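You operate a simulated robot arm through the tools that you are given. There is no shell and no other tool.

You run a simulated robot arm. Do the job below in one go: nothing can be reset, and whatever is moved stays where it is left.

TASK
Fix the bracket at the blue stop: blue pin in, bolt tight, brown cap on its post.
Fine: tighten the bolt of the base plate with the key and put the key back in its holder; push the cap home.

Only the result counts: the job must be done as asked and must still hold three seconds after the hand-in. Knocking over, shifting, dropping, spilling or breaking anything else fails it. Lids that push on must go on centred and level and be pressed home; caps that screw on are set level and turned clockwise until they are tight.

THE ROBOT
A 6-joint arm with a two-finger gripper, fixed in place. Base frame: the origin is on the floor under the middle of its stand, x ahead of it, y to its left, z up; the work surface is at about z = 0.865. Readings come in m, rad, newtons and seconds.
It reaches about 1.298 m from its shoulder. Its first joint turns from -2.601 to 2.601 rad. Payload 1.57 kg.
The TCP is the grasp point between the finger pads, 0.021 m short of the fingertips. In the tool frame z runs along the fingers and y along their closing line. The gripper opens to 0.07 m; its body begins 0.05 m behind the TCP.
Orientation is told as [roll, pitch, yaw] about the base's x, y, z axes, in that order, counted from this pose: with the fingers straight down and closing along the base's y, the tool's x points along the base's -x, its y along +y and its z along -z.

THE INTERFACE
- The arm moves only by the tool jog_arm. Its argument "motion" is a list of rows, each a list of 6 numbers: the shift along the tool's x, y, z in m, then the turn, a rotation vector about the tool's x, y, z in rad. In form: [[dx, dy, dz, ax, ay, az], ...]. A call has 1 to 20 rows; each row shifts and turns the commanded pose from where the row before left it, along the tool's axes as they then stand. "grip" is the finger opening in m, from 0 to 0.07, set as the call begins (left out, the last holds). A row lasts 0.2 s, in which the tool goes at most 0.05 m and 0.15 rad; a call with a longer step from one row to the next is refused whole, and so is a gripper value outside its range. Where a pose cannot be reached the arm comes as near as it can. A force on the tool above 60 N (or 10 N above the force at the start of the call, whichever is more), or a blocked arm, ends the call early, and 0.2 s more pass. Each finger travels about 0.0648 m/s and halts on what it meets, pressing with about 29 N; the grip force reading is that of the motor and also rises with nothing between the fingers. The clock runs only during rows and for 0.2 s after the last one: add rows that do not move to give the fingers time. It gives the time, the measured TCP pose, the force on the tool (base axes), the opening and the grip force at its end, in the units of the frame above (readings bear some noise), with the torque about the TCP (base axes, N m) and any sound that the robot's microphone picked up, and new pictures: "show" is both (left out), scene, wrist or none.
- Cameras (640 x 400 px; columns grow to the right, rows downward): "scene" is fixed at [0.2198, -0.4984, 1.6287]; the picture's right is [0.98, -0.21, 0.00], its down [-0.11, -0.52, -0.85] and it looks along [0.18, 0.83, -0.53] (base axes); focal length 343 px, centre (320, 200). "wrist" rides on the gripper at [0.079, 0.004, -0.081] in the tool frame; the picture's right is [-0.05, 1.00, 0.00], its down [-0.67, -0.04, -0.74] and it looks along [-0.74, -0.04, 0.67] (tool axes); focal length 256 px, centre (320, 200). There is no depth. A picture from a camera that has moved, and an enlarged one, comes with that camera's place and axes in the base frame and with its lens.
- lift_body(by): slides the trunk up (or, below 0, down) by that many m; the arm rides with it, the base frame stays. It gives what a move gives, with no picture.
- zoom(camera, box): a new picture of the part [left, top, right, bottom] of that camera's present view, enlarged. It takes no simulated time.
- hand_in(): hands the job in; it is judged then, once.

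Places have to be worked out from the pictures, the camera data and where the tool is seen. Open the gripper and draw the arm clear of the work before you hand the job in, unless the task says otherwise.

The tools are called after ">>>" as name(argument=value, ...) on one line, values as JSON. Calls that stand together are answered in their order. jog_arm: Moves the arm, as the interface text tells. Its arguments: {"type":"object","properties":{"motion":{"type":"array","items":{"type":"array","items":{"type":"number"}}},"grip":{"type":"number"},"show":{"type":"string","enum":["both","scene","wrist","none"]}},"required":["motion"]} The other tools are called the same way: lift_body (by) moves the trunk up or down; zoom (camera, box) takes an enlarged picture of a part of a camera's view; hand_in () hands the job in.

At the start:

```text
clock: 0.0
ee_pos: [0.4489, 0.5048, 1.2441]
ee_rot: [0.0, 0.0, 0.0]
force: [-0.6, 0.2, 0.4]
ft_torque: [-0.02, -0.02, 0.05]
finger_gap: 0.0703
finger_force: 0.0
trunk travel left (down, up): [-0.926, 0.044]
```

scene: 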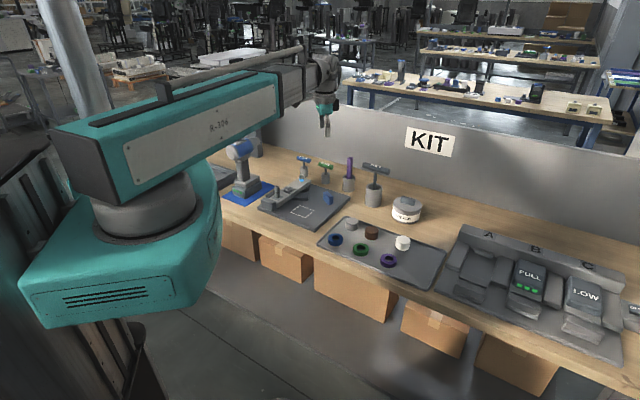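
wrist: 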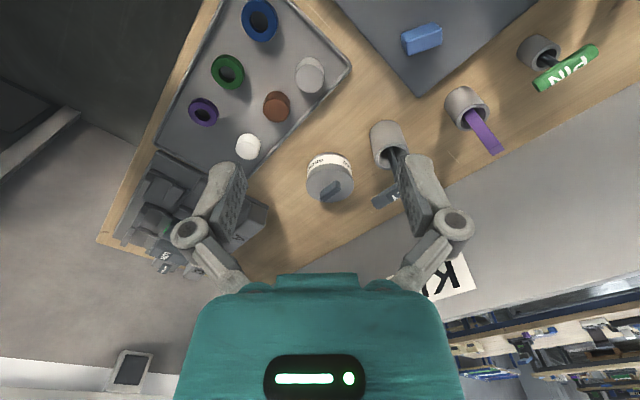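

The pictures show a base plate on the bench left of a tray with caps and rings, and several holders with tools. I zoom in on the areas to identify the parts before moving.

>>> zoom(camera="scene", box=[220, 130, 400, 242])

>>> zoom(camera="scene", box=[310, 180, 470, 300])

>>> zoom(camera="scene", box=[430, 210, 640, 370])

>>> zoom(camera="wrist", box=[320, 0, 640, 200])

```text
3.56 times, centred on (310, 186) of scene
camera zoom: at [0.2198, -0.4984, 1.6287], right [0.98, -0.21, 0.0], down [-0.11, -0.52, -0.85], along [0.18, 0.83, -0.53], focal length 1219 px, centre (356, 250)
```

zoom: 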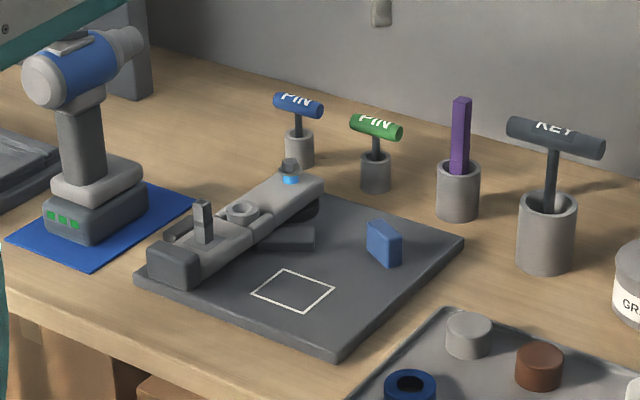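

```text
3.33 times, centred on (390, 240) of scene
camera zoom: at [0.2198, -0.4984, 1.6287], right [0.98, -0.21, 0.0], down [-0.11, -0.52, -0.85], along [0.18, 0.83, -0.53], focal length 1143 px, centre (87, 67)
```

zoom: 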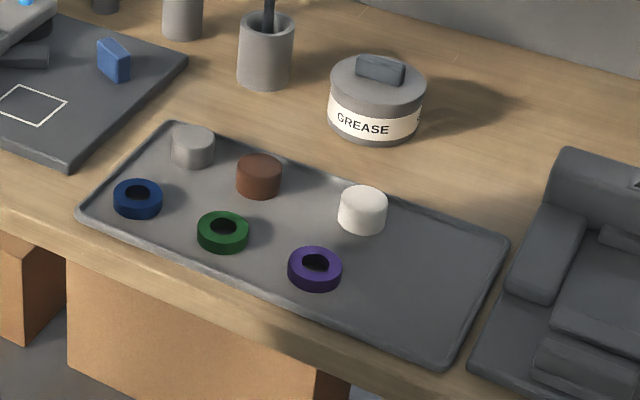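

```text
2.50 times, centred on (535, 290) of scene
camera zoom: at [0.2198, -0.4984, 1.6287], right [0.98, -0.21, 0.0], down [-0.11, -0.52, -0.85], along [0.18, 0.83, -0.53], focal length 857 px, centre (-218, -25)
```

zoom: 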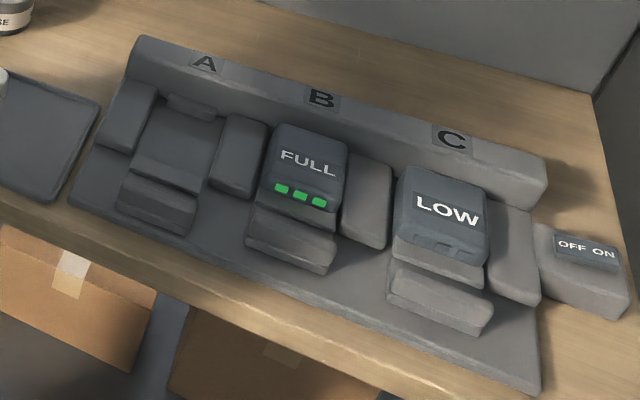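

```text
2.00 times, centred on (480, 100) of wrist
camera zoom: at [0.369, 0.5091, 1.3276], right [0.05, 1.0, 0.0], down [0.67, -0.04, 0.74], along [0.74, -0.04, -0.67], focal length 512 px, centre (0, 400)
```

zoom: 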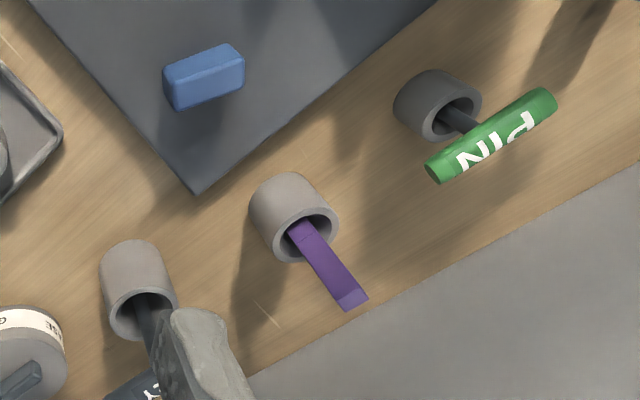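

The plate looks to be centred near (0.41, 0.67) and is turned about 45°, with the bracket, the blue stop block, and the pins and key in holders behind it. I'll move the arm back and yaw it so the wrist camera looks straight at the plate.

>>> jog_arm(motion=[[0.008, -0.0425, 0, 0, 0, 0], [0.008, -0.0425, 0, 0, 0, 0], [0.008, -0.0425, 0, 0, 0, 0], [0.008, -0.0425, 0, 0, 0, 0], [0.008, -0.0425, 0, 0, 0, 0], [0.008, -0.0425, 0, 0, 0, 0], [0, 0, 0, 0, 0, -0.1428], [0, 0, 0, 0, 0, -0.1428], [0, 0, 0, 0, 0, -0.1428], [0, 0, 0, 0, 0, -0.1428], [0, 0, 0, 0, 0, -0.1428], [0, 0, 0, 0, 0, -0.1428], [0, 0, 0, 0, 0, -0.1428], [0, 0, 0, 0, 0, -0.1428], [0, 0, 0, 0, 0, -0.1428], [0, 0, 0, 0, 0, -0.1428], [0, 0, 0, 0, 0, -0.1428]])

```text
clock: 3.6
ee_pos: [0.4454, 0.2828, 1.2442]
ee_rot: [0.001, 0.0, 1.574]
force: [0.0, -0.1, -0.6]
ft_torque: [-0.01, 0.01, -0.01]
finger_gap: 0.0697
finger_force: 0.1
out of reach, approached as far as the arm can: row 5, 6
trunk travel left (down, up): [-0.926, 0.044]
camera wrist: at [0.4423, 0.2054, 1.3277], right [-1.0, 0.05, 0.0], down [0.03, 0.67, 0.74], along [0.04, 0.74, -0.67], focal length 256 px, centre (320, 200)
```

scene: 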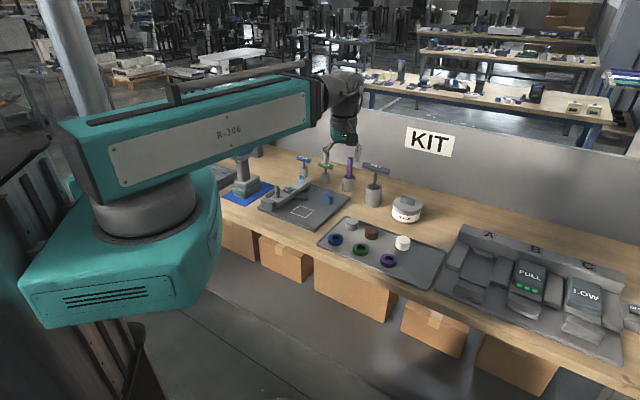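
wrist: 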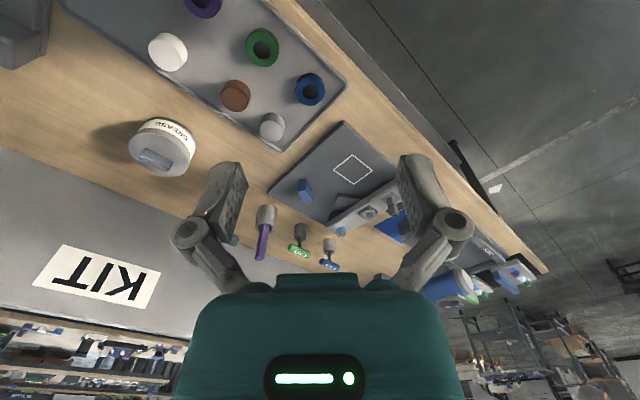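

The plate is in view, upside down, and the arm can't come any closer to its own body. I'll zoom in on the bracket and the pins.

>>> zoom(camera="wrist", box=[240, 110, 440, 235])

>>> zoom(camera="scene", box=[250, 150, 350, 212])

>>> zoom(camera="wrist", box=[240, 190, 360, 280])

```text
3.20 times, centred on (340, 172) of wrist
camera zoom: at [0.4423, 0.2054, 1.3277], right [-1.0, 0.05, 0.0], down [0.03, 0.67, 0.74], along [0.04, 0.74, -0.67], focal length 819 px, centre (256, 288)
```

zoom: 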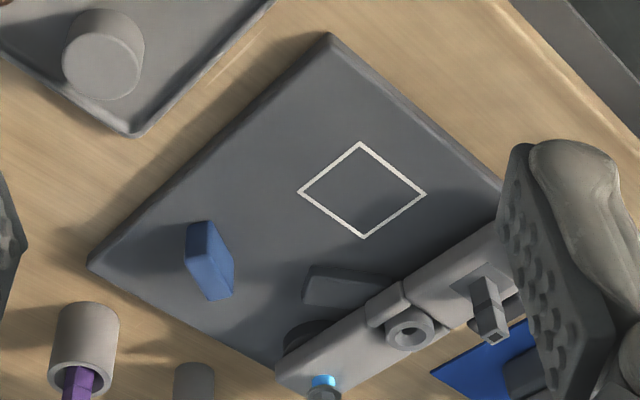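

```text
6.40 times, centred on (300, 181) of scene
camera zoom: at [0.2198, -0.4984, 1.6287], right [0.98, -0.21, 0.0], down [-0.11, -0.52, -0.85], along [0.18, 0.83, -0.53], focal length 2194 px, centre (448, 322)
```

zoom: 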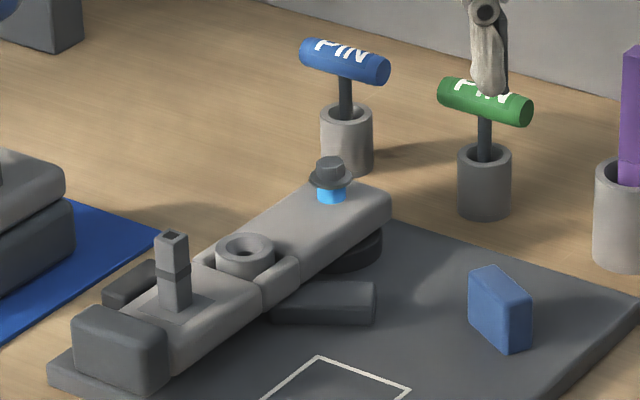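

```text
4.44 times, centred on (300, 235) of wrist
camera zoom: at [0.4423, 0.2054, 1.3277], right [-1.0, 0.05, 0.0], down [0.03, 0.67, 0.74], along [0.04, 0.74, -0.67], focal length 1138 px, centre (409, 44)
```

zoom: 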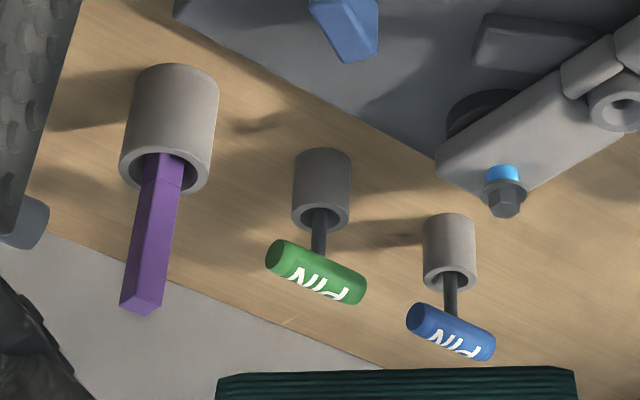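

I make out a hinged bracket held by a loose hex bolt (light-blue neck showing) near (0.414, 0.793). It has a boss with a hole near (0.347, 0.725) and a square post near (0.298, 0.678), and the blue stop is near (0.50, 0.65). I'll bring the wrist camera closer for a detailed look.

>>> jog_arm(motion=[[-0.0353, 0.0136, 0.0239, 0, 0, 0], [-0.0353, 0.0136, 0.0239, 0, 0, 0], [-0.0353, 0.0136, 0.0239, 0, 0, 0], [-0.0353, 0.0136, 0.0239, 0, 0, 0], [-0.0353, 0.0136, 0.0239, 0, 0, 0], [-0.0353, 0.0136, 0.0239, 0, 0, 0], [-0.0353, 0.0136, 0.0239, 0, 0, 0]])

```text
clock: 5.2
ee_pos: [0.3484, 0.5323, 1.2446]
ee_rot: [-0.001, 0.001, 1.571]
force: [0.2, 0.4, 0.1]
ft_torque: [-0.01, 0.02, 0.05]
finger_gap: 0.07
finger_force: 0.0
out of reach, approached as far as the arm can: row 1, 2, 3, 4, 5, 6, 7
trunk travel left (down, up): [-0.926, 0.044]
camera wrist: at [0.3443, 0.4533, 1.3275], right [-1.0, 0.05, 0.0], down [0.04, 0.67, 0.74], along [0.04, 0.74, -0.67], focal length 256 px, centre (320, 200)
```

scene: 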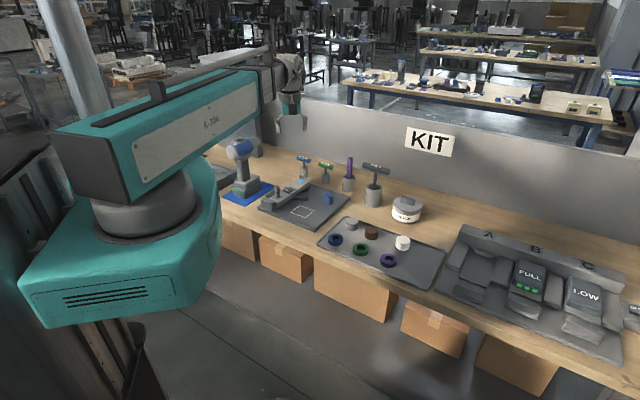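
wrist: 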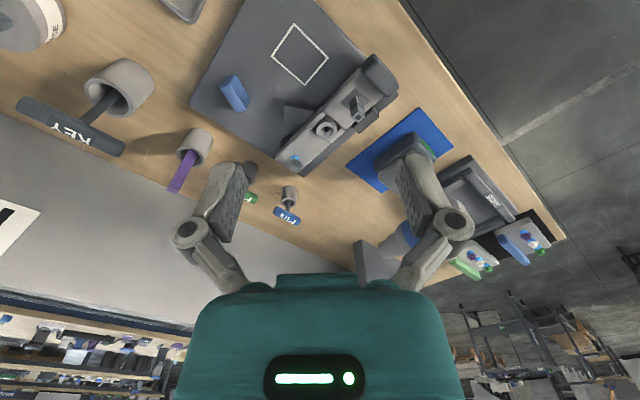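

The arm did not go down at all (z stayed at 1.244), so height seems to depend on the trunk in this configuration. I'll lower the trunk a little to see how the tool responds.

>>> lift_body(by=-0.1)

```text
clock: 6.5
ee_pos: [0.3492, 0.5305, 1.1449]
ee_rot: [0.001, -0.001, 1.571]
force: [-0.6, -0.4, 0.5]
ft_torque: [-0.01, -0.02, 0.03]
finger_gap: 0.0696
finger_force: 0.0
trunk travel left (down, up): [-0.826, 0.144]
```

The trunk lowers the tool rigidly, 0.1 m to 1.145. I'll test whether the arm itself can make small vertical moves here.

>>> jog_arm(motion=[[0, 0, 0.02, 0, 0, 0], [0, 0, 0.0, 0, 0, 0]], show="wrist")

```text
clock: 7.1
ee_pos: [0.3486, 0.531, 1.1451]
ee_rot: [0.0, 0.0, 1.571]
force: [-0.3, 0.4, 1.1]
ft_torque: [-0.01, 0.0, 0.04]
finger_gap: 0.0701
finger_force: 0.0
out of reach, approached as far as the arm can: row 1
trunk travel left (down, up): [-0.826, 0.144]
camera wrist: at [0.3446, 0.4521, 1.2277], right [-1.0, 0.05, 0.0], down [0.04, 0.67, 0.74], along [0.04, 0.74, -0.67], focal length 256 px, centre (320, 200)
```

wrist: 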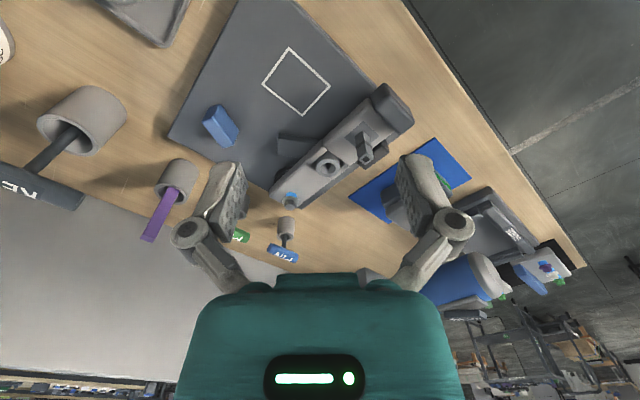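

Downward motion is blocked here too. I'll test an upward move and then return.

>>> jog_arm(motion=[[0, 0, -0.03, 0, 0, 0], [0, 0, 0.0, 0, 0, 0]], show="none")

>>> zoom(camera="wrist", box=[240, 30, 430, 280])

```text
clock: 7.7
ee_pos: [0.3499, 0.5316, 1.1453]
ee_rot: [0.001, 0.0, 1.572]
force: [0.1, -0.3, -0.4]
ft_torque: [-0.04, 0.03, -0.01]
finger_gap: 0.0702
finger_force: 0.1
out of reach, approached as far as the arm can: row 1
trunk travel left (down, up): [-0.826, 0.144]
```

```text
1.60 times, centred on (335, 155) of wrist
camera zoom: at [0.3446, 0.4521, 1.2277], right [-1.0, 0.05, 0.0], down [0.04, 0.67, 0.74], along [0.04, 0.74, -0.67], focal length 410 px, centre (296, 272)
```

zoom: 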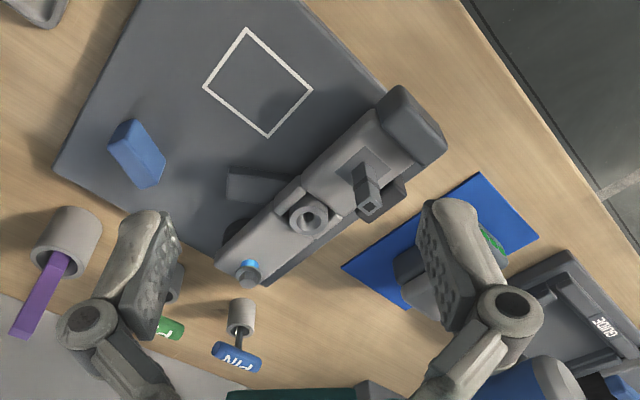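

The arm moves in a plane and the trunk gives the height. I'll lower another 8 cm for a closer look at the bracket.

>>> lift_body(by=-0.08)

>>> zoom(camera="wrist", box=[220, 30, 440, 270])

>>> zoom(camera="wrist", box=[250, 110, 410, 210])

>>> zoom(camera="scene", box=[245, 150, 345, 225])

```text
clock: 8.9
ee_pos: [0.3502, 0.5316, 1.0648]
ee_rot: [0.0, 0.0, 1.57]
force: [-0.9, 0.2, 0.0]
ft_torque: [-0.01, 0.0, 0.03]
finger_gap: 0.0702
finger_force: 0.0
trunk travel left (down, up): [-0.746, 0.224]
```

```text
1.67 times, centred on (330, 150) of wrist
camera zoom: at [0.3445, 0.4521, 1.1477], right [-1.0, 0.05, 0.0], down [0.04, 0.67, 0.74], along [0.04, 0.74, -0.67], focal length 427 px, centre (303, 283)
```

zoom: 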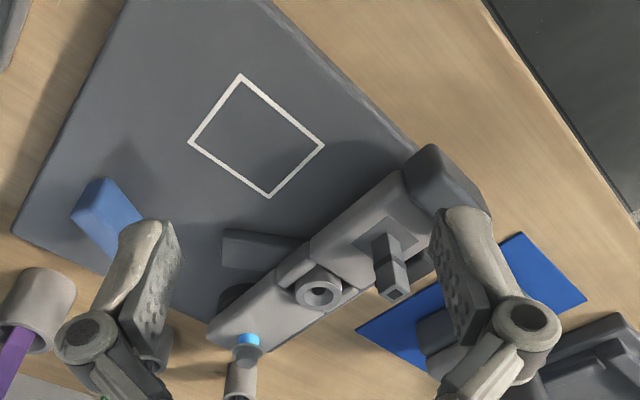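

```text
4.00 times, centred on (330, 160) of wrist
camera zoom: at [0.3445, 0.4521, 1.1477], right [-1.0, 0.05, 0.0], down [0.04, 0.67, 0.74], along [0.04, 0.74, -0.67], focal length 1024 px, centre (280, 360)
```

zoom: 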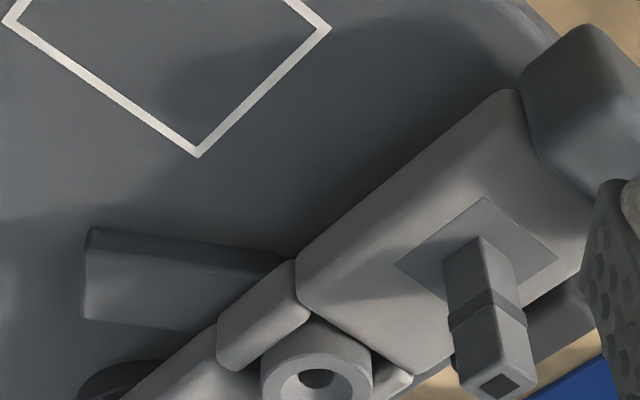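

```text
5.33 times, centred on (295, 188) of scene
camera zoom: at [0.2198, -0.4984, 1.6287], right [0.98, -0.21, 0.0], down [-0.11, -0.52, -0.85], along [0.18, 0.83, -0.53], focal length 1828 px, centre (453, 267)
```

zoom: 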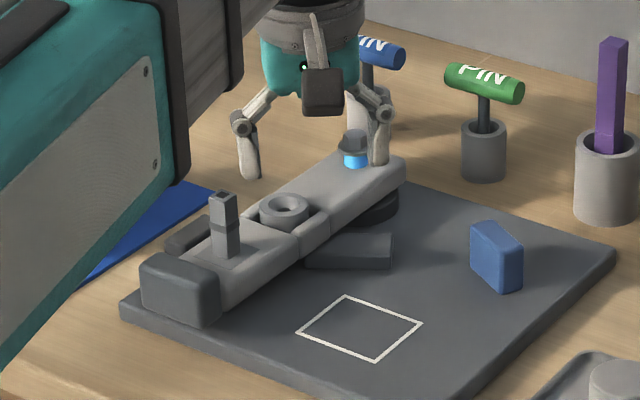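

The bracket, a boss with a funnel hole, and a square post on a pad are now clear. I'll zoom in more on the post, boss, caps and pins to judge shapes and orientations.

>>> zoom(camera="scene", box=[262, 178, 312, 212])

>>> zoom(camera="scene", box=[330, 210, 420, 270])

>>> zoom(camera="wrist", box=[340, 140, 400, 190])

>>> zoom(camera="wrist", box=[280, 160, 360, 270])

```text
11.76 times, centred on (287, 195) of scene
camera zoom: at [0.2198, -0.4984, 1.6287], right [0.98, -0.21, 0.0], down [-0.11, -0.52, -0.85], along [0.18, 0.83, -0.53], focal length 4033 px, centre (708, 259)
```

zoom: 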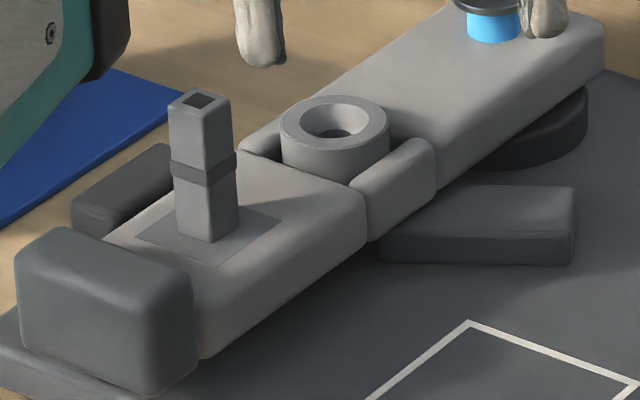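

```text
6.67 times, centred on (375, 240) of scene
camera zoom: at [0.2198, -0.4984, 1.6287], right [0.98, -0.21, 0.0], down [-0.11, -0.52, -0.85], along [0.18, 0.83, -0.53], focal length 2285 px, centre (-47, -67)
```

zoom: 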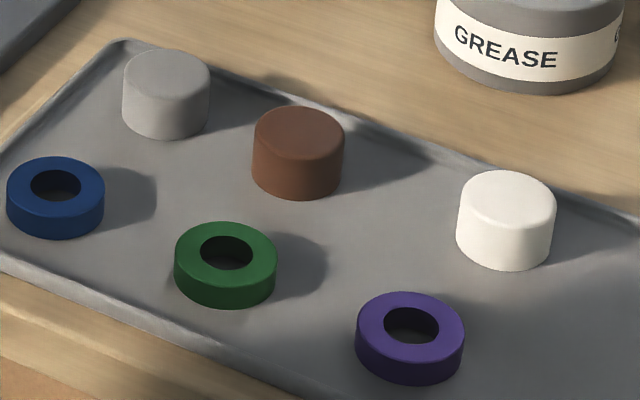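

```text
8.00 times, centred on (370, 165) of wrist
camera zoom: at [0.3445, 0.4521, 1.1477], right [-1.0, 0.05, 0.0], down [0.04, 0.67, 0.74], along [0.04, 0.74, -0.67], focal length 2048 px, centre (-80, 480)
```

zoom: 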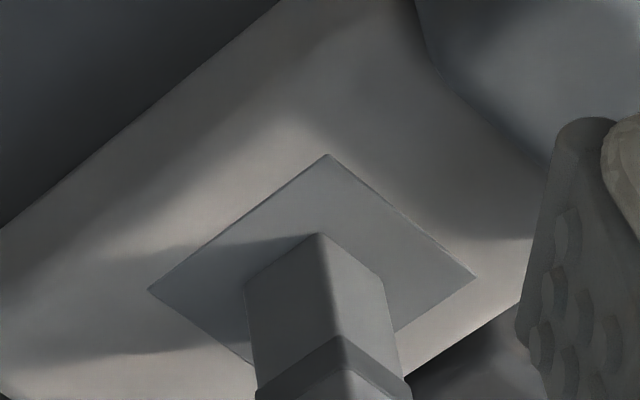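

```text
3.64 times, centred on (320, 215) of wrist
camera zoom: at [0.3445, 0.4521, 1.1477], right [-1.0, 0.05, 0.0], down [0.04, 0.67, 0.74], along [0.04, 0.74, -0.67], focal length 931 px, centre (320, 146)
```

zoom: 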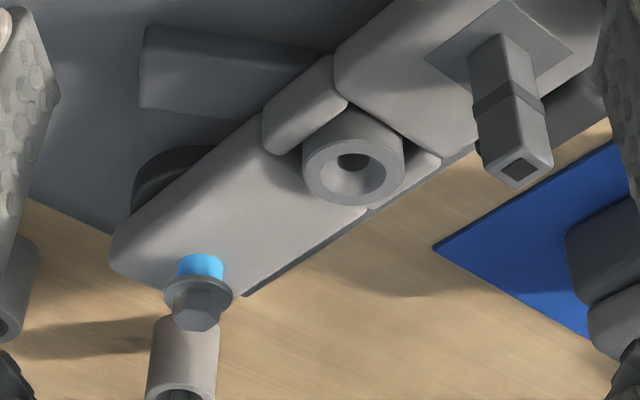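

Post top is estimated at (0.298, 0.678, 0.96), with faces aligned to the bracket axis (about 45°). I'll move above it and turn the tool so the fingers close across the bracket, then check the view.

>>> jog_arm(motion=[[-0.0365, 0.0131, 0, 0, 0, 0], [-0.0365, 0.0131, 0, 0, 0, 0], [-0.0365, 0.0131, 0, 0, 0, 0], [-0.0365, 0.0131, 0, 0, 0, 0], [0, 0, 0, 0, 0, 0.1322], [0, 0, 0, 0, 0, 0.1322], [0, 0, 0, 0, 0, 0.1322], [0, 0, 0, 0, 0, 0.1322], [0, 0, 0, 0, 0, 0.1322], [0, 0, 0, 0, 0, 0.1322], [0, 0, 0, 0, 0, 0]])

```text
clock: 11.3
ee_pos: [0.2965, 0.6769, 1.0653]
ee_rot: [-0.001, -0.001, 0.775]
force: [0.0, 0.8, 0.1]
ft_torque: [-0.03, 0.01, 0.02]
finger_gap: 0.07
finger_force: 0.0
trunk travel left (down, up): [-0.746, 0.224]
camera wrist: at [0.237, 0.6249, 1.1476], right [-0.66, 0.75, 0.0], down [0.5, 0.44, 0.74], along [0.56, 0.49, -0.67], focal length 256 px, centre (320, 200)
```

scene: 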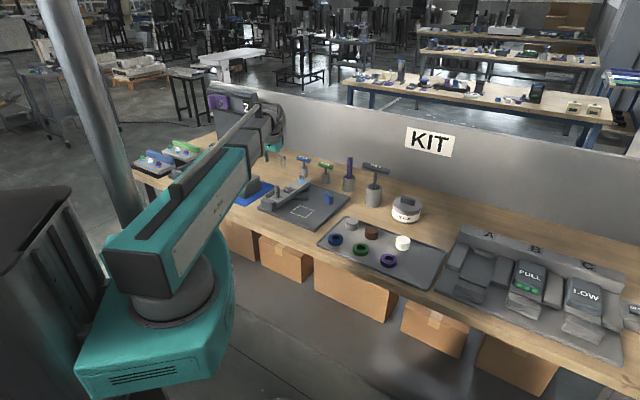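
wrist: 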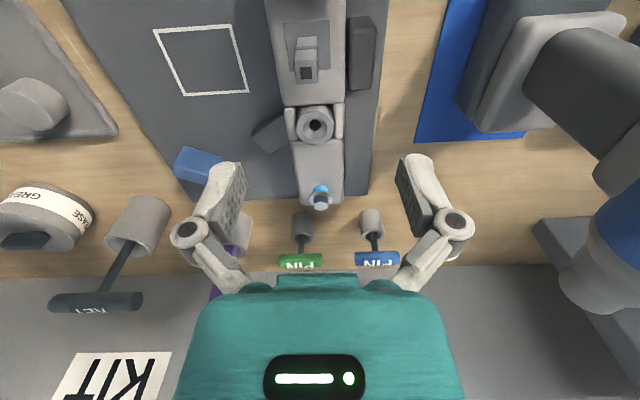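

The wrist view lines up with the bracket, and triangulating from both cameras puts the post top at (0.297, 0.664, 0.969), bolt at (0.413, 0.783, 0.94) and boss at (0.346, 0.714, 0.92). I'll centre over the post and narrow the fingers, then lower the trunk partway.

>>> jog_arm(motion=[[0.0087, -0.0096, 0, 0, 0, -0.012], [0, 0, 0, 0, 0, 0]], grip=0.055, show="none")

>>> lift_body(by=-0.06)

>>> jog_arm(motion=[[0, 0, 0, 0, 0, 0]])

```text
clock: 11.9
ee_pos: [0.2974, 0.6647, 1.065]
ee_rot: [0.0, -0.001, 0.789]
force: [-0.2, 0.5, -0.3]
ft_torque: [-0.04, -0.02, -0.01]
finger_gap: 0.0548
finger_force: 0.0
trunk travel left (down, up): [-0.746, 0.224]
```

```text
clock: 12.9
ee_pos: [0.2969, 0.6636, 1.0064]
ee_rot: [0.0, -0.001, 0.789]
force: [0.3, -0.7, 0.9]
ft_torque: [-0.01, 0.01, 0.02]
finger_gap: 0.0549
finger_force: 0.1
trunk travel left (down, up): [-0.686, 0.284]
```

```text
clock: 13.3
ee_pos: [0.2981, 0.6634, 1.0051]
ee_rot: [0.0, 0.0, 0.79]
force: [0.2, -0.2, 0.7]
ft_torque: [0.06, -0.01, -0.02]
finger_gap: 0.0551
finger_force: 0.0
trunk travel left (down, up): [-0.686, 0.284]
camera wrist: at [0.2381, 0.6112, 1.0877], right [-0.67, 0.74, 0.0], down [0.49, 0.45, 0.74], along [0.55, 0.5, -0.67], focal length 256 px, centre (320, 200)
```

scene: 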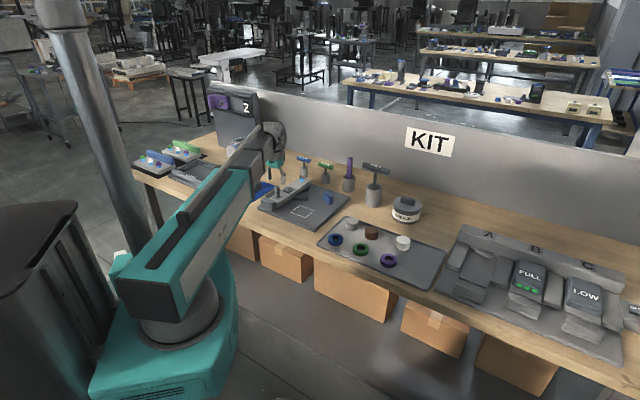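
wrist: 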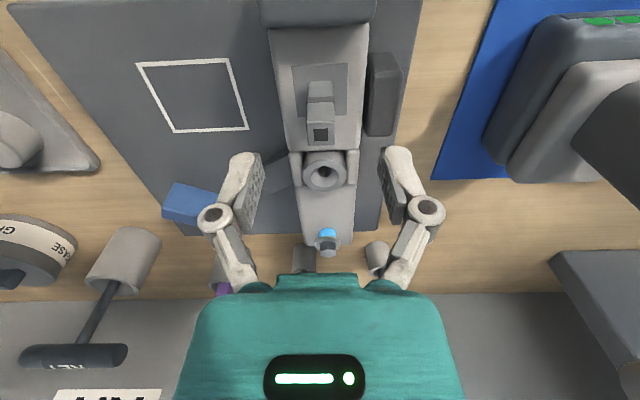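

Post is centred between the fingers. The small dark block beside the pad tops out near 0.918, so I'll lower to TCP z about 0.955 (tips near 0.934) and close on the post.

>>> lift_body(by=-0.05)

>>> jog_arm(motion=[[0, 0, 0, 0, 0, 0], [0, 0, 0, 0, 0, 0], [0, 0, 0, 0, 0, 0]], grip=0.01)

```text
clock: 14.2
ee_pos: [0.2964, 0.6646, 0.954]
ee_rot: [0.0, 0.001, 0.79]
force: [-0.1, -0.7, 0.7]
ft_torque: [0.05, 0.01, 0.01]
finger_gap: 0.0549
finger_force: 0.1
trunk travel left (down, up): [-0.636, 0.334]
```

```text
clock: 15.0
ee_pos: [0.2966, 0.664, 0.9553]
ee_rot: [-0.001, -0.001, 0.787]
force: [0.4, 0.0, 1.5]
ft_torque: [-0.01, 0.01, -0.05]
finger_gap: 0.0155
finger_force: 32.4
trunk travel left (down, up): [-0.636, 0.334]
camera wrist: at [0.2381, 0.6111, 1.0378], right [-0.67, 0.74, 0.0], down [0.49, 0.45, 0.74], along [0.55, 0.5, -0.67], focal length 256 px, centre (320, 200)
```

scene: 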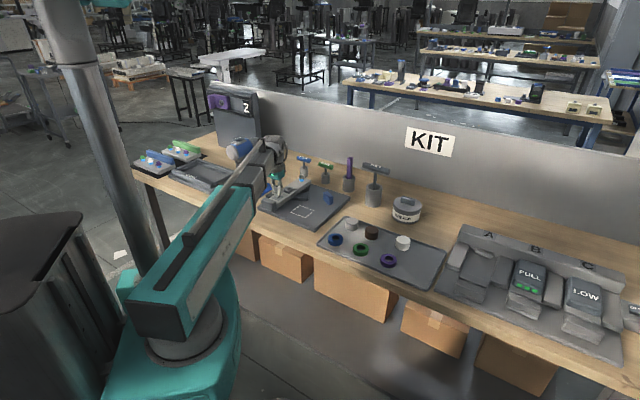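
wrist: 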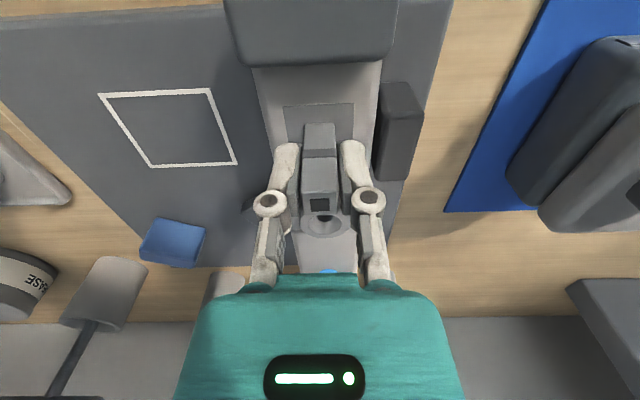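

I hold the post (gap 15.5 mm). Now I'll swing it gently around the bolt, counter-clockwise seen from above, toward the blue stop, with a small first step to check the forces.

>>> jog_arm(motion=[[-0.0003, -0.00998, 0, 0, 0, -0.06], [-0.0003, -0.00998, 0, 0, 0, -0.06], [-0.0003, -0.00998, 0, 0, 0, -0.06]])

```text
clock: 15.8
ee_pos: [0.3206, 0.6445, 0.9547]
ee_rot: [0.0, 0.0, 0.971]
force: [0.7, 1.6, 4.7]
ft_torque: [-0.06, 0.22, -0.04]
finger_gap: 0.0153
finger_force: 31.7
trunk travel left (down, up): [-0.636, 0.334]
camera wrist: at [0.2719, 0.5822, 1.0377], right [-0.79, 0.61, 0.0], down [0.41, 0.53, 0.74], along [0.45, 0.59, -0.67], focal length 256 px, centre (320, 200)
```

scene: 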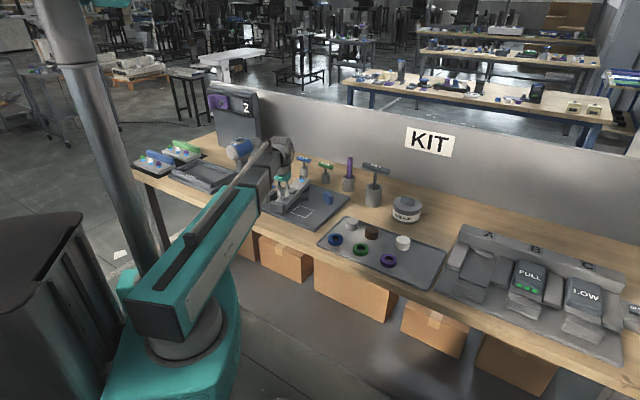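
wrist: 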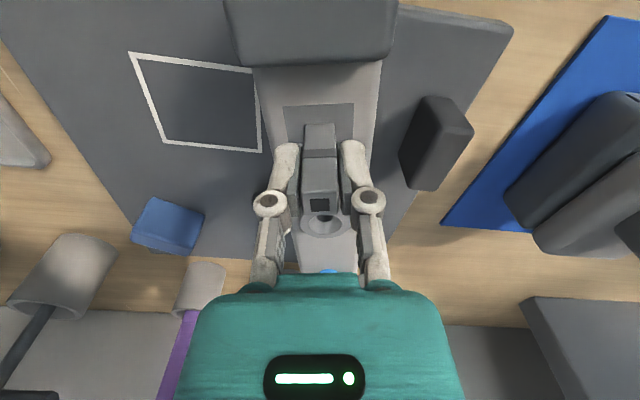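

The bracket swings freely and its end block moves with it; the fixed grey stop stays behind. I'll continue the arc.

>>> jog_arm(motion=[[-0.00053, -0.01331, 0, 0, 0, -0.08], [-0.00053, -0.01331, 0, 0, 0, -0.08], [-0.00053, -0.01331, 0, 0, 0, -0.08], [-0.00053, -0.01331, 0, 0, 0, -0.08], [-0.00053, -0.01331, 0, 0, 0, -0.08]])

```text
clock: 17.0
ee_pos: [0.3815, 0.6185, 0.9551]
ee_rot: [0.002, -0.001, 1.368]
force: [1.2, 0.6, 2.1]
ft_torque: [0.33, 0.0, -0.08]
finger_gap: 0.0155
finger_force: 31.5
trunk travel left (down, up): [-0.636, 0.334]
camera wrist: at [0.3609, 0.5427, 1.0377], right [-0.97, 0.25, 0.0], down [0.17, 0.65, 0.74], along [0.19, 0.72, -0.67], focal length 256 px, centre (320, 200)
```

scene: 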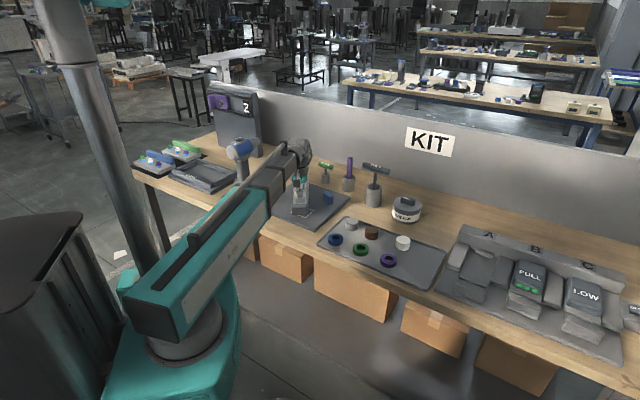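
wrist: 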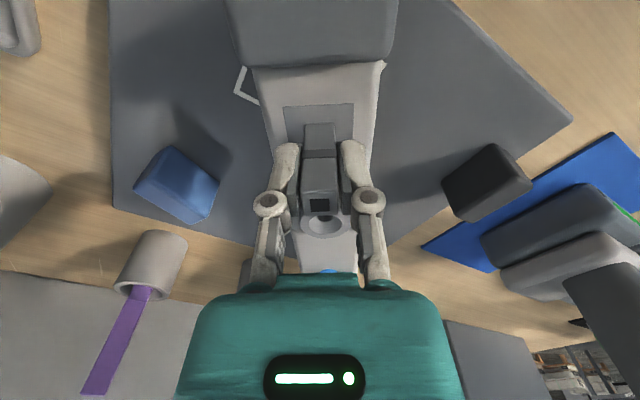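

Now at bracket angle about -101°, and the blue stop is still about 28° away. I'll continue with a few more steps, slowing as it nears the stop.

>>> jog_arm(motion=[[-0.00053, -0.01331, 0, 0, 0, -0.08], [-0.00053, -0.01331, 0, 0, 0, -0.08], [-0.00053, -0.01331, 0, 0, 0, -0.08], [-0.00053, -0.01331, 0, 0, 0, -0.08]])

```text
clock: 18.0
ee_pos: [0.4339, 0.6172, 0.955]
ee_rot: [0.0, -0.001, 1.693]
force: [-1.9, 4.6, 3.5]
ft_torque: [0.02, 0.14, 0.05]
finger_gap: 0.0156
finger_force: 31.7
trunk travel left (down, up): [-0.636, 0.334]
camera wrist: at [0.4391, 0.5382, 1.0377], right [-1.0, -0.07, 0.0], down [-0.04, 0.67, 0.74], along [-0.05, 0.74, -0.67], focal length 256 px, centre (320, 200)
```

scene: 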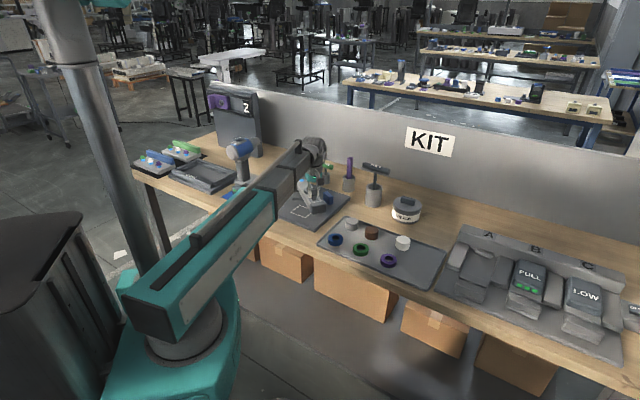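
wrist: 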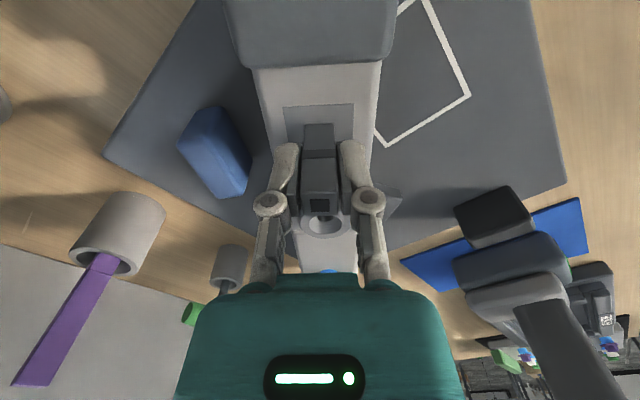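

The blue stop is now close on the left of the bracket. I'll proceed in small steps, watching the force for contact.

>>> jog_arm(motion=[[-0.0001, -0.005, 0, 0, 0, -0.03], [-0.0001, -0.005, 0, 0, 0, -0.03]], show="wrist")

>>> zoom(camera="scene", box=[270, 140, 370, 230])

```text
clock: 18.6
ee_pos: [0.4438, 0.6194, 0.9556]
ee_rot: [0.001, 0.0, 1.752]
force: [-2.8, 6.4, 4.6]
ft_torque: [0.04, 0.12, 0.22]
finger_gap: 0.0155
finger_force: 31.6
trunk travel left (down, up): [-0.636, 0.334]
camera wrist: at [0.4535, 0.5401, 1.0377], right [-0.99, -0.13, 0.0], down [-0.08, 0.66, 0.74], along [-0.09, 0.74, -0.67], focal length 256 px, centre (320, 200)
```

wrist: 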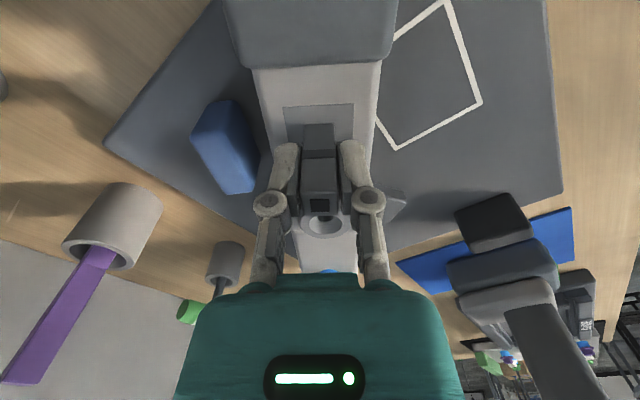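

```text
4.44 times, centred on (320, 185) of scene
camera zoom: at [0.2198, -0.4984, 1.6287], right [0.98, -0.21, 0.0], down [-0.11, -0.52, -0.85], along [0.18, 0.83, -0.53], focal length 1524 px, centre (320, 267)
```

zoom: 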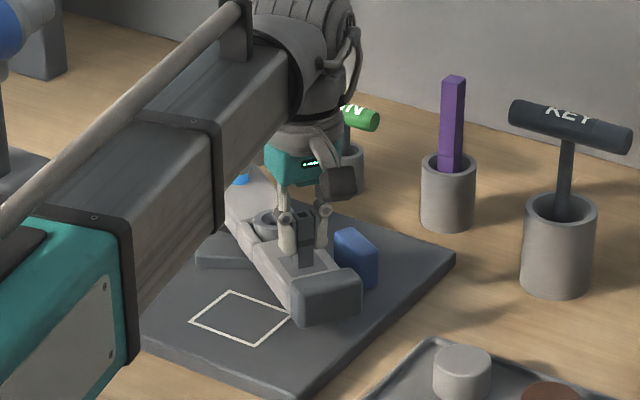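

Still free, with a small outward radial pull (about 6 N), so I'll add a slight inward correction and continue slowly.

>>> jog_arm(motion=[[-0.0007, -0.005, 0, 0, 0, -0.03], [-0.0005, -0.005, 0, 0, 0, -0.03]], show="wrist")

>>> zoom(camera="scene", box=[295, 165, 355, 225])

```text
clock: 19.2
ee_pos: [0.4541, 0.6211, 0.9555]
ee_rot: [-0.001, 0.001, 1.811]
force: [-2.1, -3.6, -0.8]
ft_torque: [0.67, 0.31, 0.36]
finger_gap: 0.0155
finger_force: 32.1
trunk travel left (down, up): [-0.636, 0.334]
camera wrist: at [0.4683, 0.5432, 1.0378], right [-0.98, -0.18, 0.0], down [-0.12, 0.66, 0.74], along [-0.14, 0.73, -0.67], focal length 256 px, centre (320, 200)
```

wrist: 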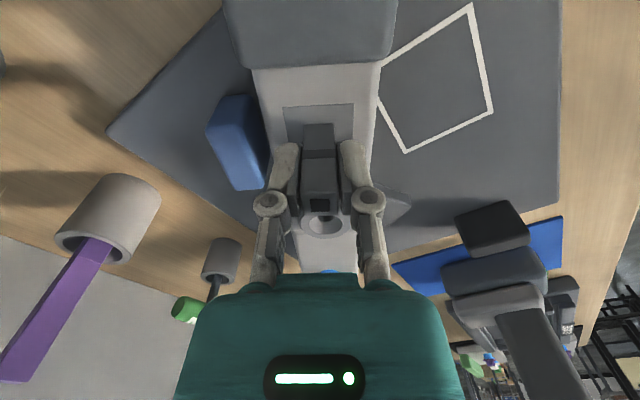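

```text
6.67 times, centred on (325, 195) of scene
camera zoom: at [0.2198, -0.4984, 1.6287], right [0.98, -0.21, 0.0], down [-0.11, -0.52, -0.85], along [0.18, 0.83, -0.53], focal length 2285 px, centre (287, 233)
```

zoom: 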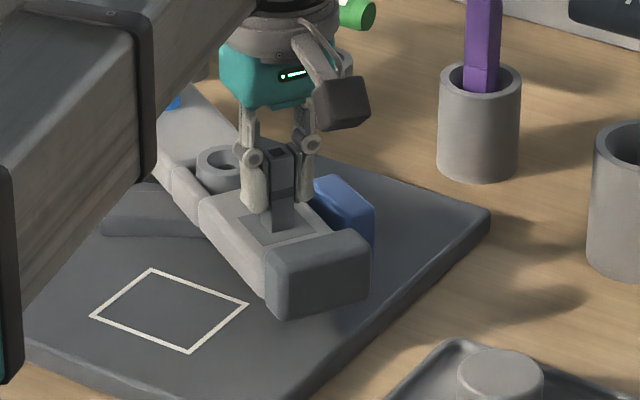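

The stop is almost touching the bracket side. I'll continue with small steps.

>>> jog_arm(motion=[[0.0, -0.005, 0, 0, 0, -0.03]], show="wrist")

>>> zoom(camera="wrist", box=[180, 60, 340, 220])

```text
clock: 19.6
ee_pos: [0.4592, 0.622, 0.9545]
ee_rot: [0.0, 0.004, 1.838]
force: [-2.2, -4.8, -3.8]
ft_torque: [0.14, 0.16, 0.38]
finger_gap: 0.0154
finger_force: 31.7
trunk travel left (down, up): [-0.636, 0.334]
camera wrist: at [0.4755, 0.545, 1.0378], right [-0.98, -0.21, 0.0], down [-0.14, 0.65, 0.74], along [-0.16, 0.73, -0.67], focal length 256 px, centre (320, 200)
```

wrist: 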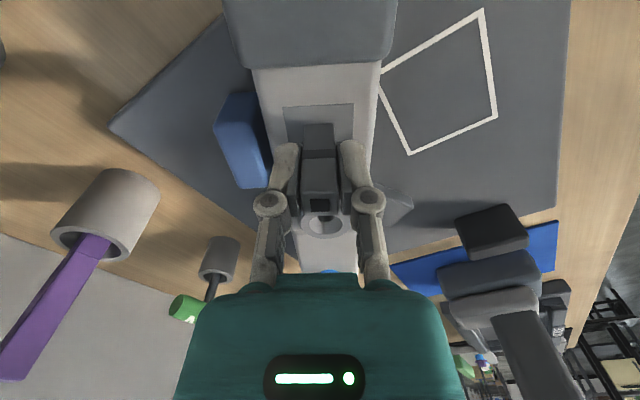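

```text
2.50 times, centred on (260, 140) of wrist
camera zoom: at [0.4755, 0.545, 1.0378], right [-0.98, -0.21, 0.0], down [-0.14, 0.65, 0.74], along [-0.16, 0.73, -0.67], focal length 640 px, centre (470, 350)
```

zoom: 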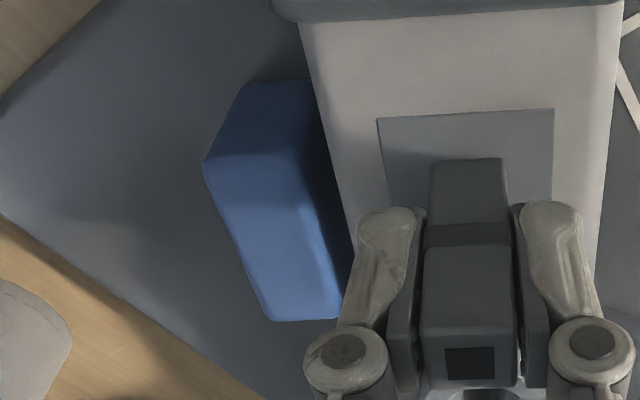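

There is still a thin gap to the stop, so I'll keep going in small steps.

>>> jog_arm(motion=[[0.0, -0.005, 0, 0, 0, -0.03]], show="none")

>>> zoom(camera="wrist", box=[180, 60, 340, 220])

```text
clock: 20.0
ee_pos: [0.4627, 0.6233, 0.9555]
ee_rot: [0.002, 0.002, 1.87]
force: [-7.8, -8.2, -8.2]
ft_torque: [-0.29, 0.05, -0.21]
finger_gap: 0.0155
finger_force: 32.1
trunk travel left (down, up): [-0.636, 0.334]
```

```text
2.50 times, centred on (260, 140) of wrist
camera zoom: at [0.4814, 0.5466, 1.0378], right [-0.97, -0.24, 0.0], down [-0.16, 0.65, 0.74], along [-0.18, 0.72, -0.67], focal length 640 px, centre (470, 350)
```

zoom: 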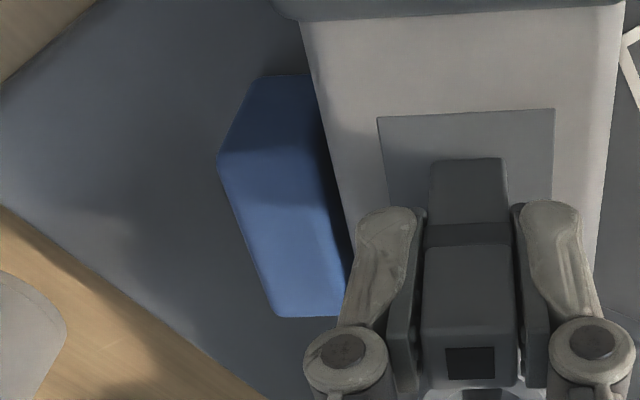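

The opposing force is rising (about 10 N tangential), so contact has probably begun. One more small step will confirm it.

>>> jog_arm(motion=[[0.0, -0.0035, 0, 0, 0, -0.02], [0, 0, 0, 0, 0, 0]], show="scene")

>>> zoom(camera="wrist", box=[180, 60, 340, 220])

>>> zoom(camera="scene", box=[295, 165, 355, 225])

```text
clock: 20.6
ee_pos: [0.4618, 0.6239, 0.9559]
ee_rot: [0.006, 0.004, 1.89]
force: [-34.8, -18.4, -23.6]
ft_torque: [-0.07, 0.59, -0.41]
finger_gap: 0.0162
finger_force: 32.4
trunk travel left (down, up): [-0.636, 0.334]
```

scene: 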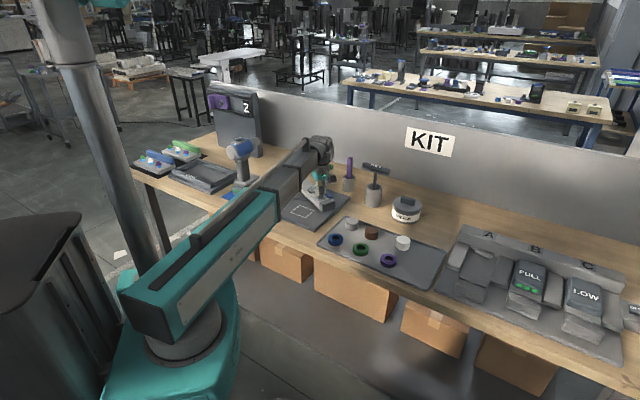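

```text
2.50 times, centred on (260, 140) of wrist
camera zoom: at [0.4834, 0.5477, 1.0386], right [-0.96, -0.26, 0.01], down [-0.17, 0.65, 0.74], along [-0.2, 0.72, -0.67], focal length 640 px, centre (470, 350)
```

zoom: 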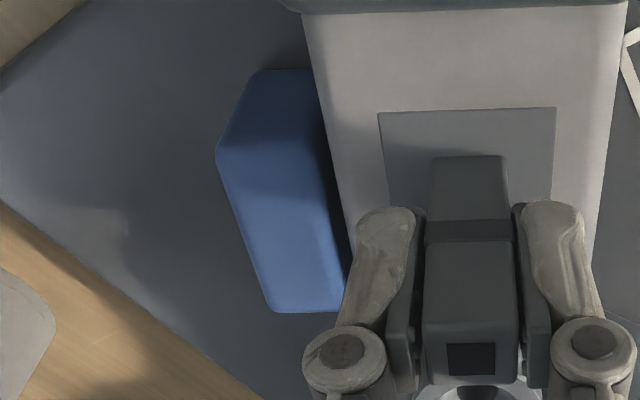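

```text
6.67 times, centred on (325, 195) of scene
camera zoom: at [0.2198, -0.4984, 1.6287], right [0.98, -0.21, 0.0], down [-0.11, -0.52, -0.85], along [0.18, 0.83, -0.53], focal length 2285 px, centre (287, 233)
```

zoom: 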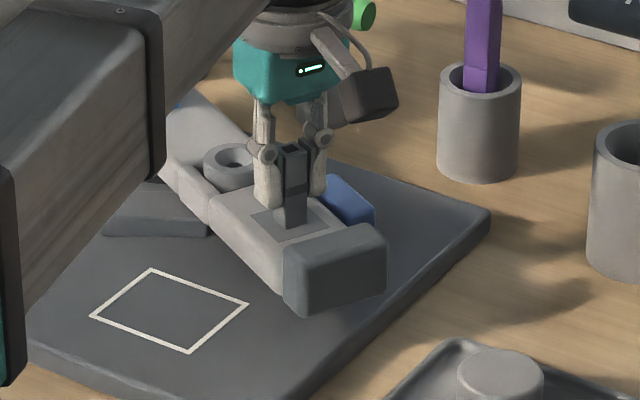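

Contact with the stop is firm (about 39 N tangential), so the bracket is against the blue stop. I'll relax the push slightly, open just enough to free the post, and then raise clear.

>>> jog_arm(motion=[[0.0, 0.0022, 0, 0, 0, 0.008], [0, 0, 0, 0, 0, 0]], show="none")

>>> jog_arm(motion=[[0, 0, 0, 0, 0, 0], [0, 0, 0, 0, 0, 0]], grip=0.025, show="wrist")

```text
clock: 21.2
ee_pos: [0.4627, 0.6238, 0.956]
ee_rot: [0.003, 0.003, 1.881]
force: [-29.2, -13.1, -16.8]
ft_torque: [-0.15, 0.52, -0.47]
finger_gap: 0.0156
finger_force: 32.5
trunk travel left (down, up): [-0.636, 0.334]
```

```text
clock: 21.8
ee_pos: [0.4662, 0.6237, 0.9554]
ee_rot: [-0.001, -0.001, 1.882]
force: [-0.2, 0.9, -0.9]
ft_torque: [0.01, -0.02, -0.01]
finger_gap: 0.025
finger_force: 0.2
trunk travel left (down, up): [-0.636, 0.334]
camera wrist: at [0.4855, 0.5484, 1.0377], right [-0.97, -0.25, 0.0], down [-0.17, 0.65, 0.74], along [-0.19, 0.72, -0.67], focal length 256 px, centre (320, 200)
```

wrist: 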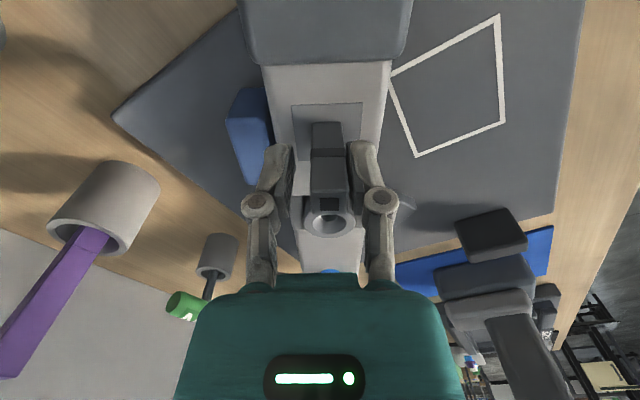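

Released with no force. I'll raise the trunk clear of the post and look at how the bracket sits.

>>> lift_body(by=0.12)

>>> jog_arm(motion=[[0, 0, 0, 0, 0, 0]], grip=0.05)

>>> zoom(camera="wrist", box=[220, 0, 440, 260])

>>> zoom(camera="scene", box=[275, 155, 365, 225])

```text
clock: 23.3
ee_pos: [0.4652, 0.6238, 1.0746]
ee_rot: [0.0, -0.002, 1.882]
force: [-0.4, 0.8, 0.0]
ft_torque: [0.0, 0.0, 0.0]
finger_gap: 0.0249
finger_force: 0.0
trunk travel left (down, up): [-0.756, 0.214]
```

```text
clock: 23.7
ee_pos: [0.4646, 0.6245, 1.0744]
ee_rot: [0.0, 0.0, 1.881]
force: [0.3, -0.9, 0.1]
ft_torque: [-0.02, -0.02, -0.02]
finger_gap: 0.0498
finger_force: 0.1
trunk travel left (down, up): [-0.756, 0.214]
camera wrist: at [0.4847, 0.5478, 1.1576], right [-0.97, -0.25, 0.0], down [-0.17, 0.65, 0.74], along [-0.19, 0.72, -0.67], focal length 256 px, centre (320, 200)
```

scene: 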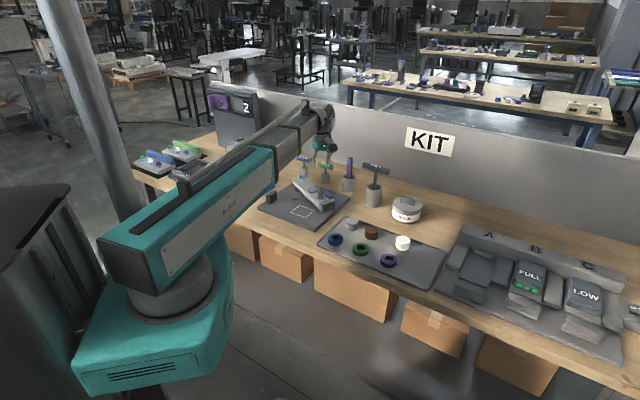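
wrist: 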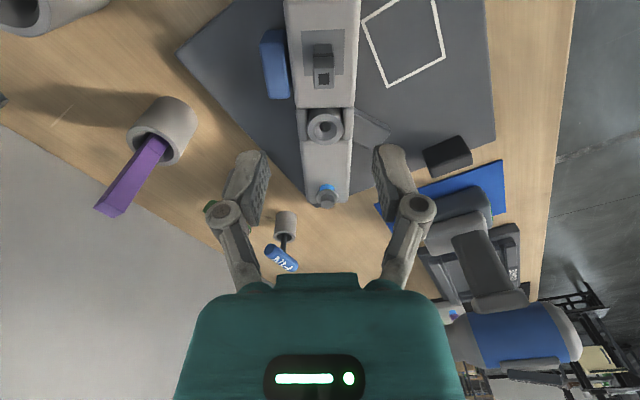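

```text
1.54 times, centred on (330, 130) of wrist
camera zoom: at [0.4847, 0.5478, 1.1576], right [-0.97, -0.25, 0.0], down [-0.17, 0.65, 0.74], along [-0.19, 0.72, -0.67], focal length 394 px, centre (305, 308)
```

zoom: 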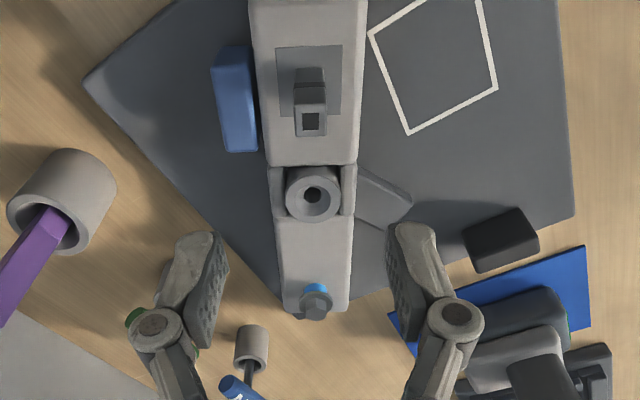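

```text
5.71 times, centred on (320, 190) of scene
camera zoom: at [0.2198, -0.4984, 1.6287], right [0.98, -0.21, 0.0], down [-0.11, -0.52, -0.85], along [0.18, 0.83, -0.53], focal length 1959 px, centre (320, 257)
```

zoom: 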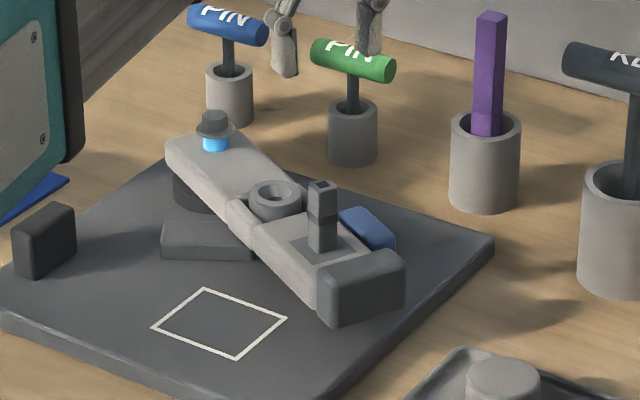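

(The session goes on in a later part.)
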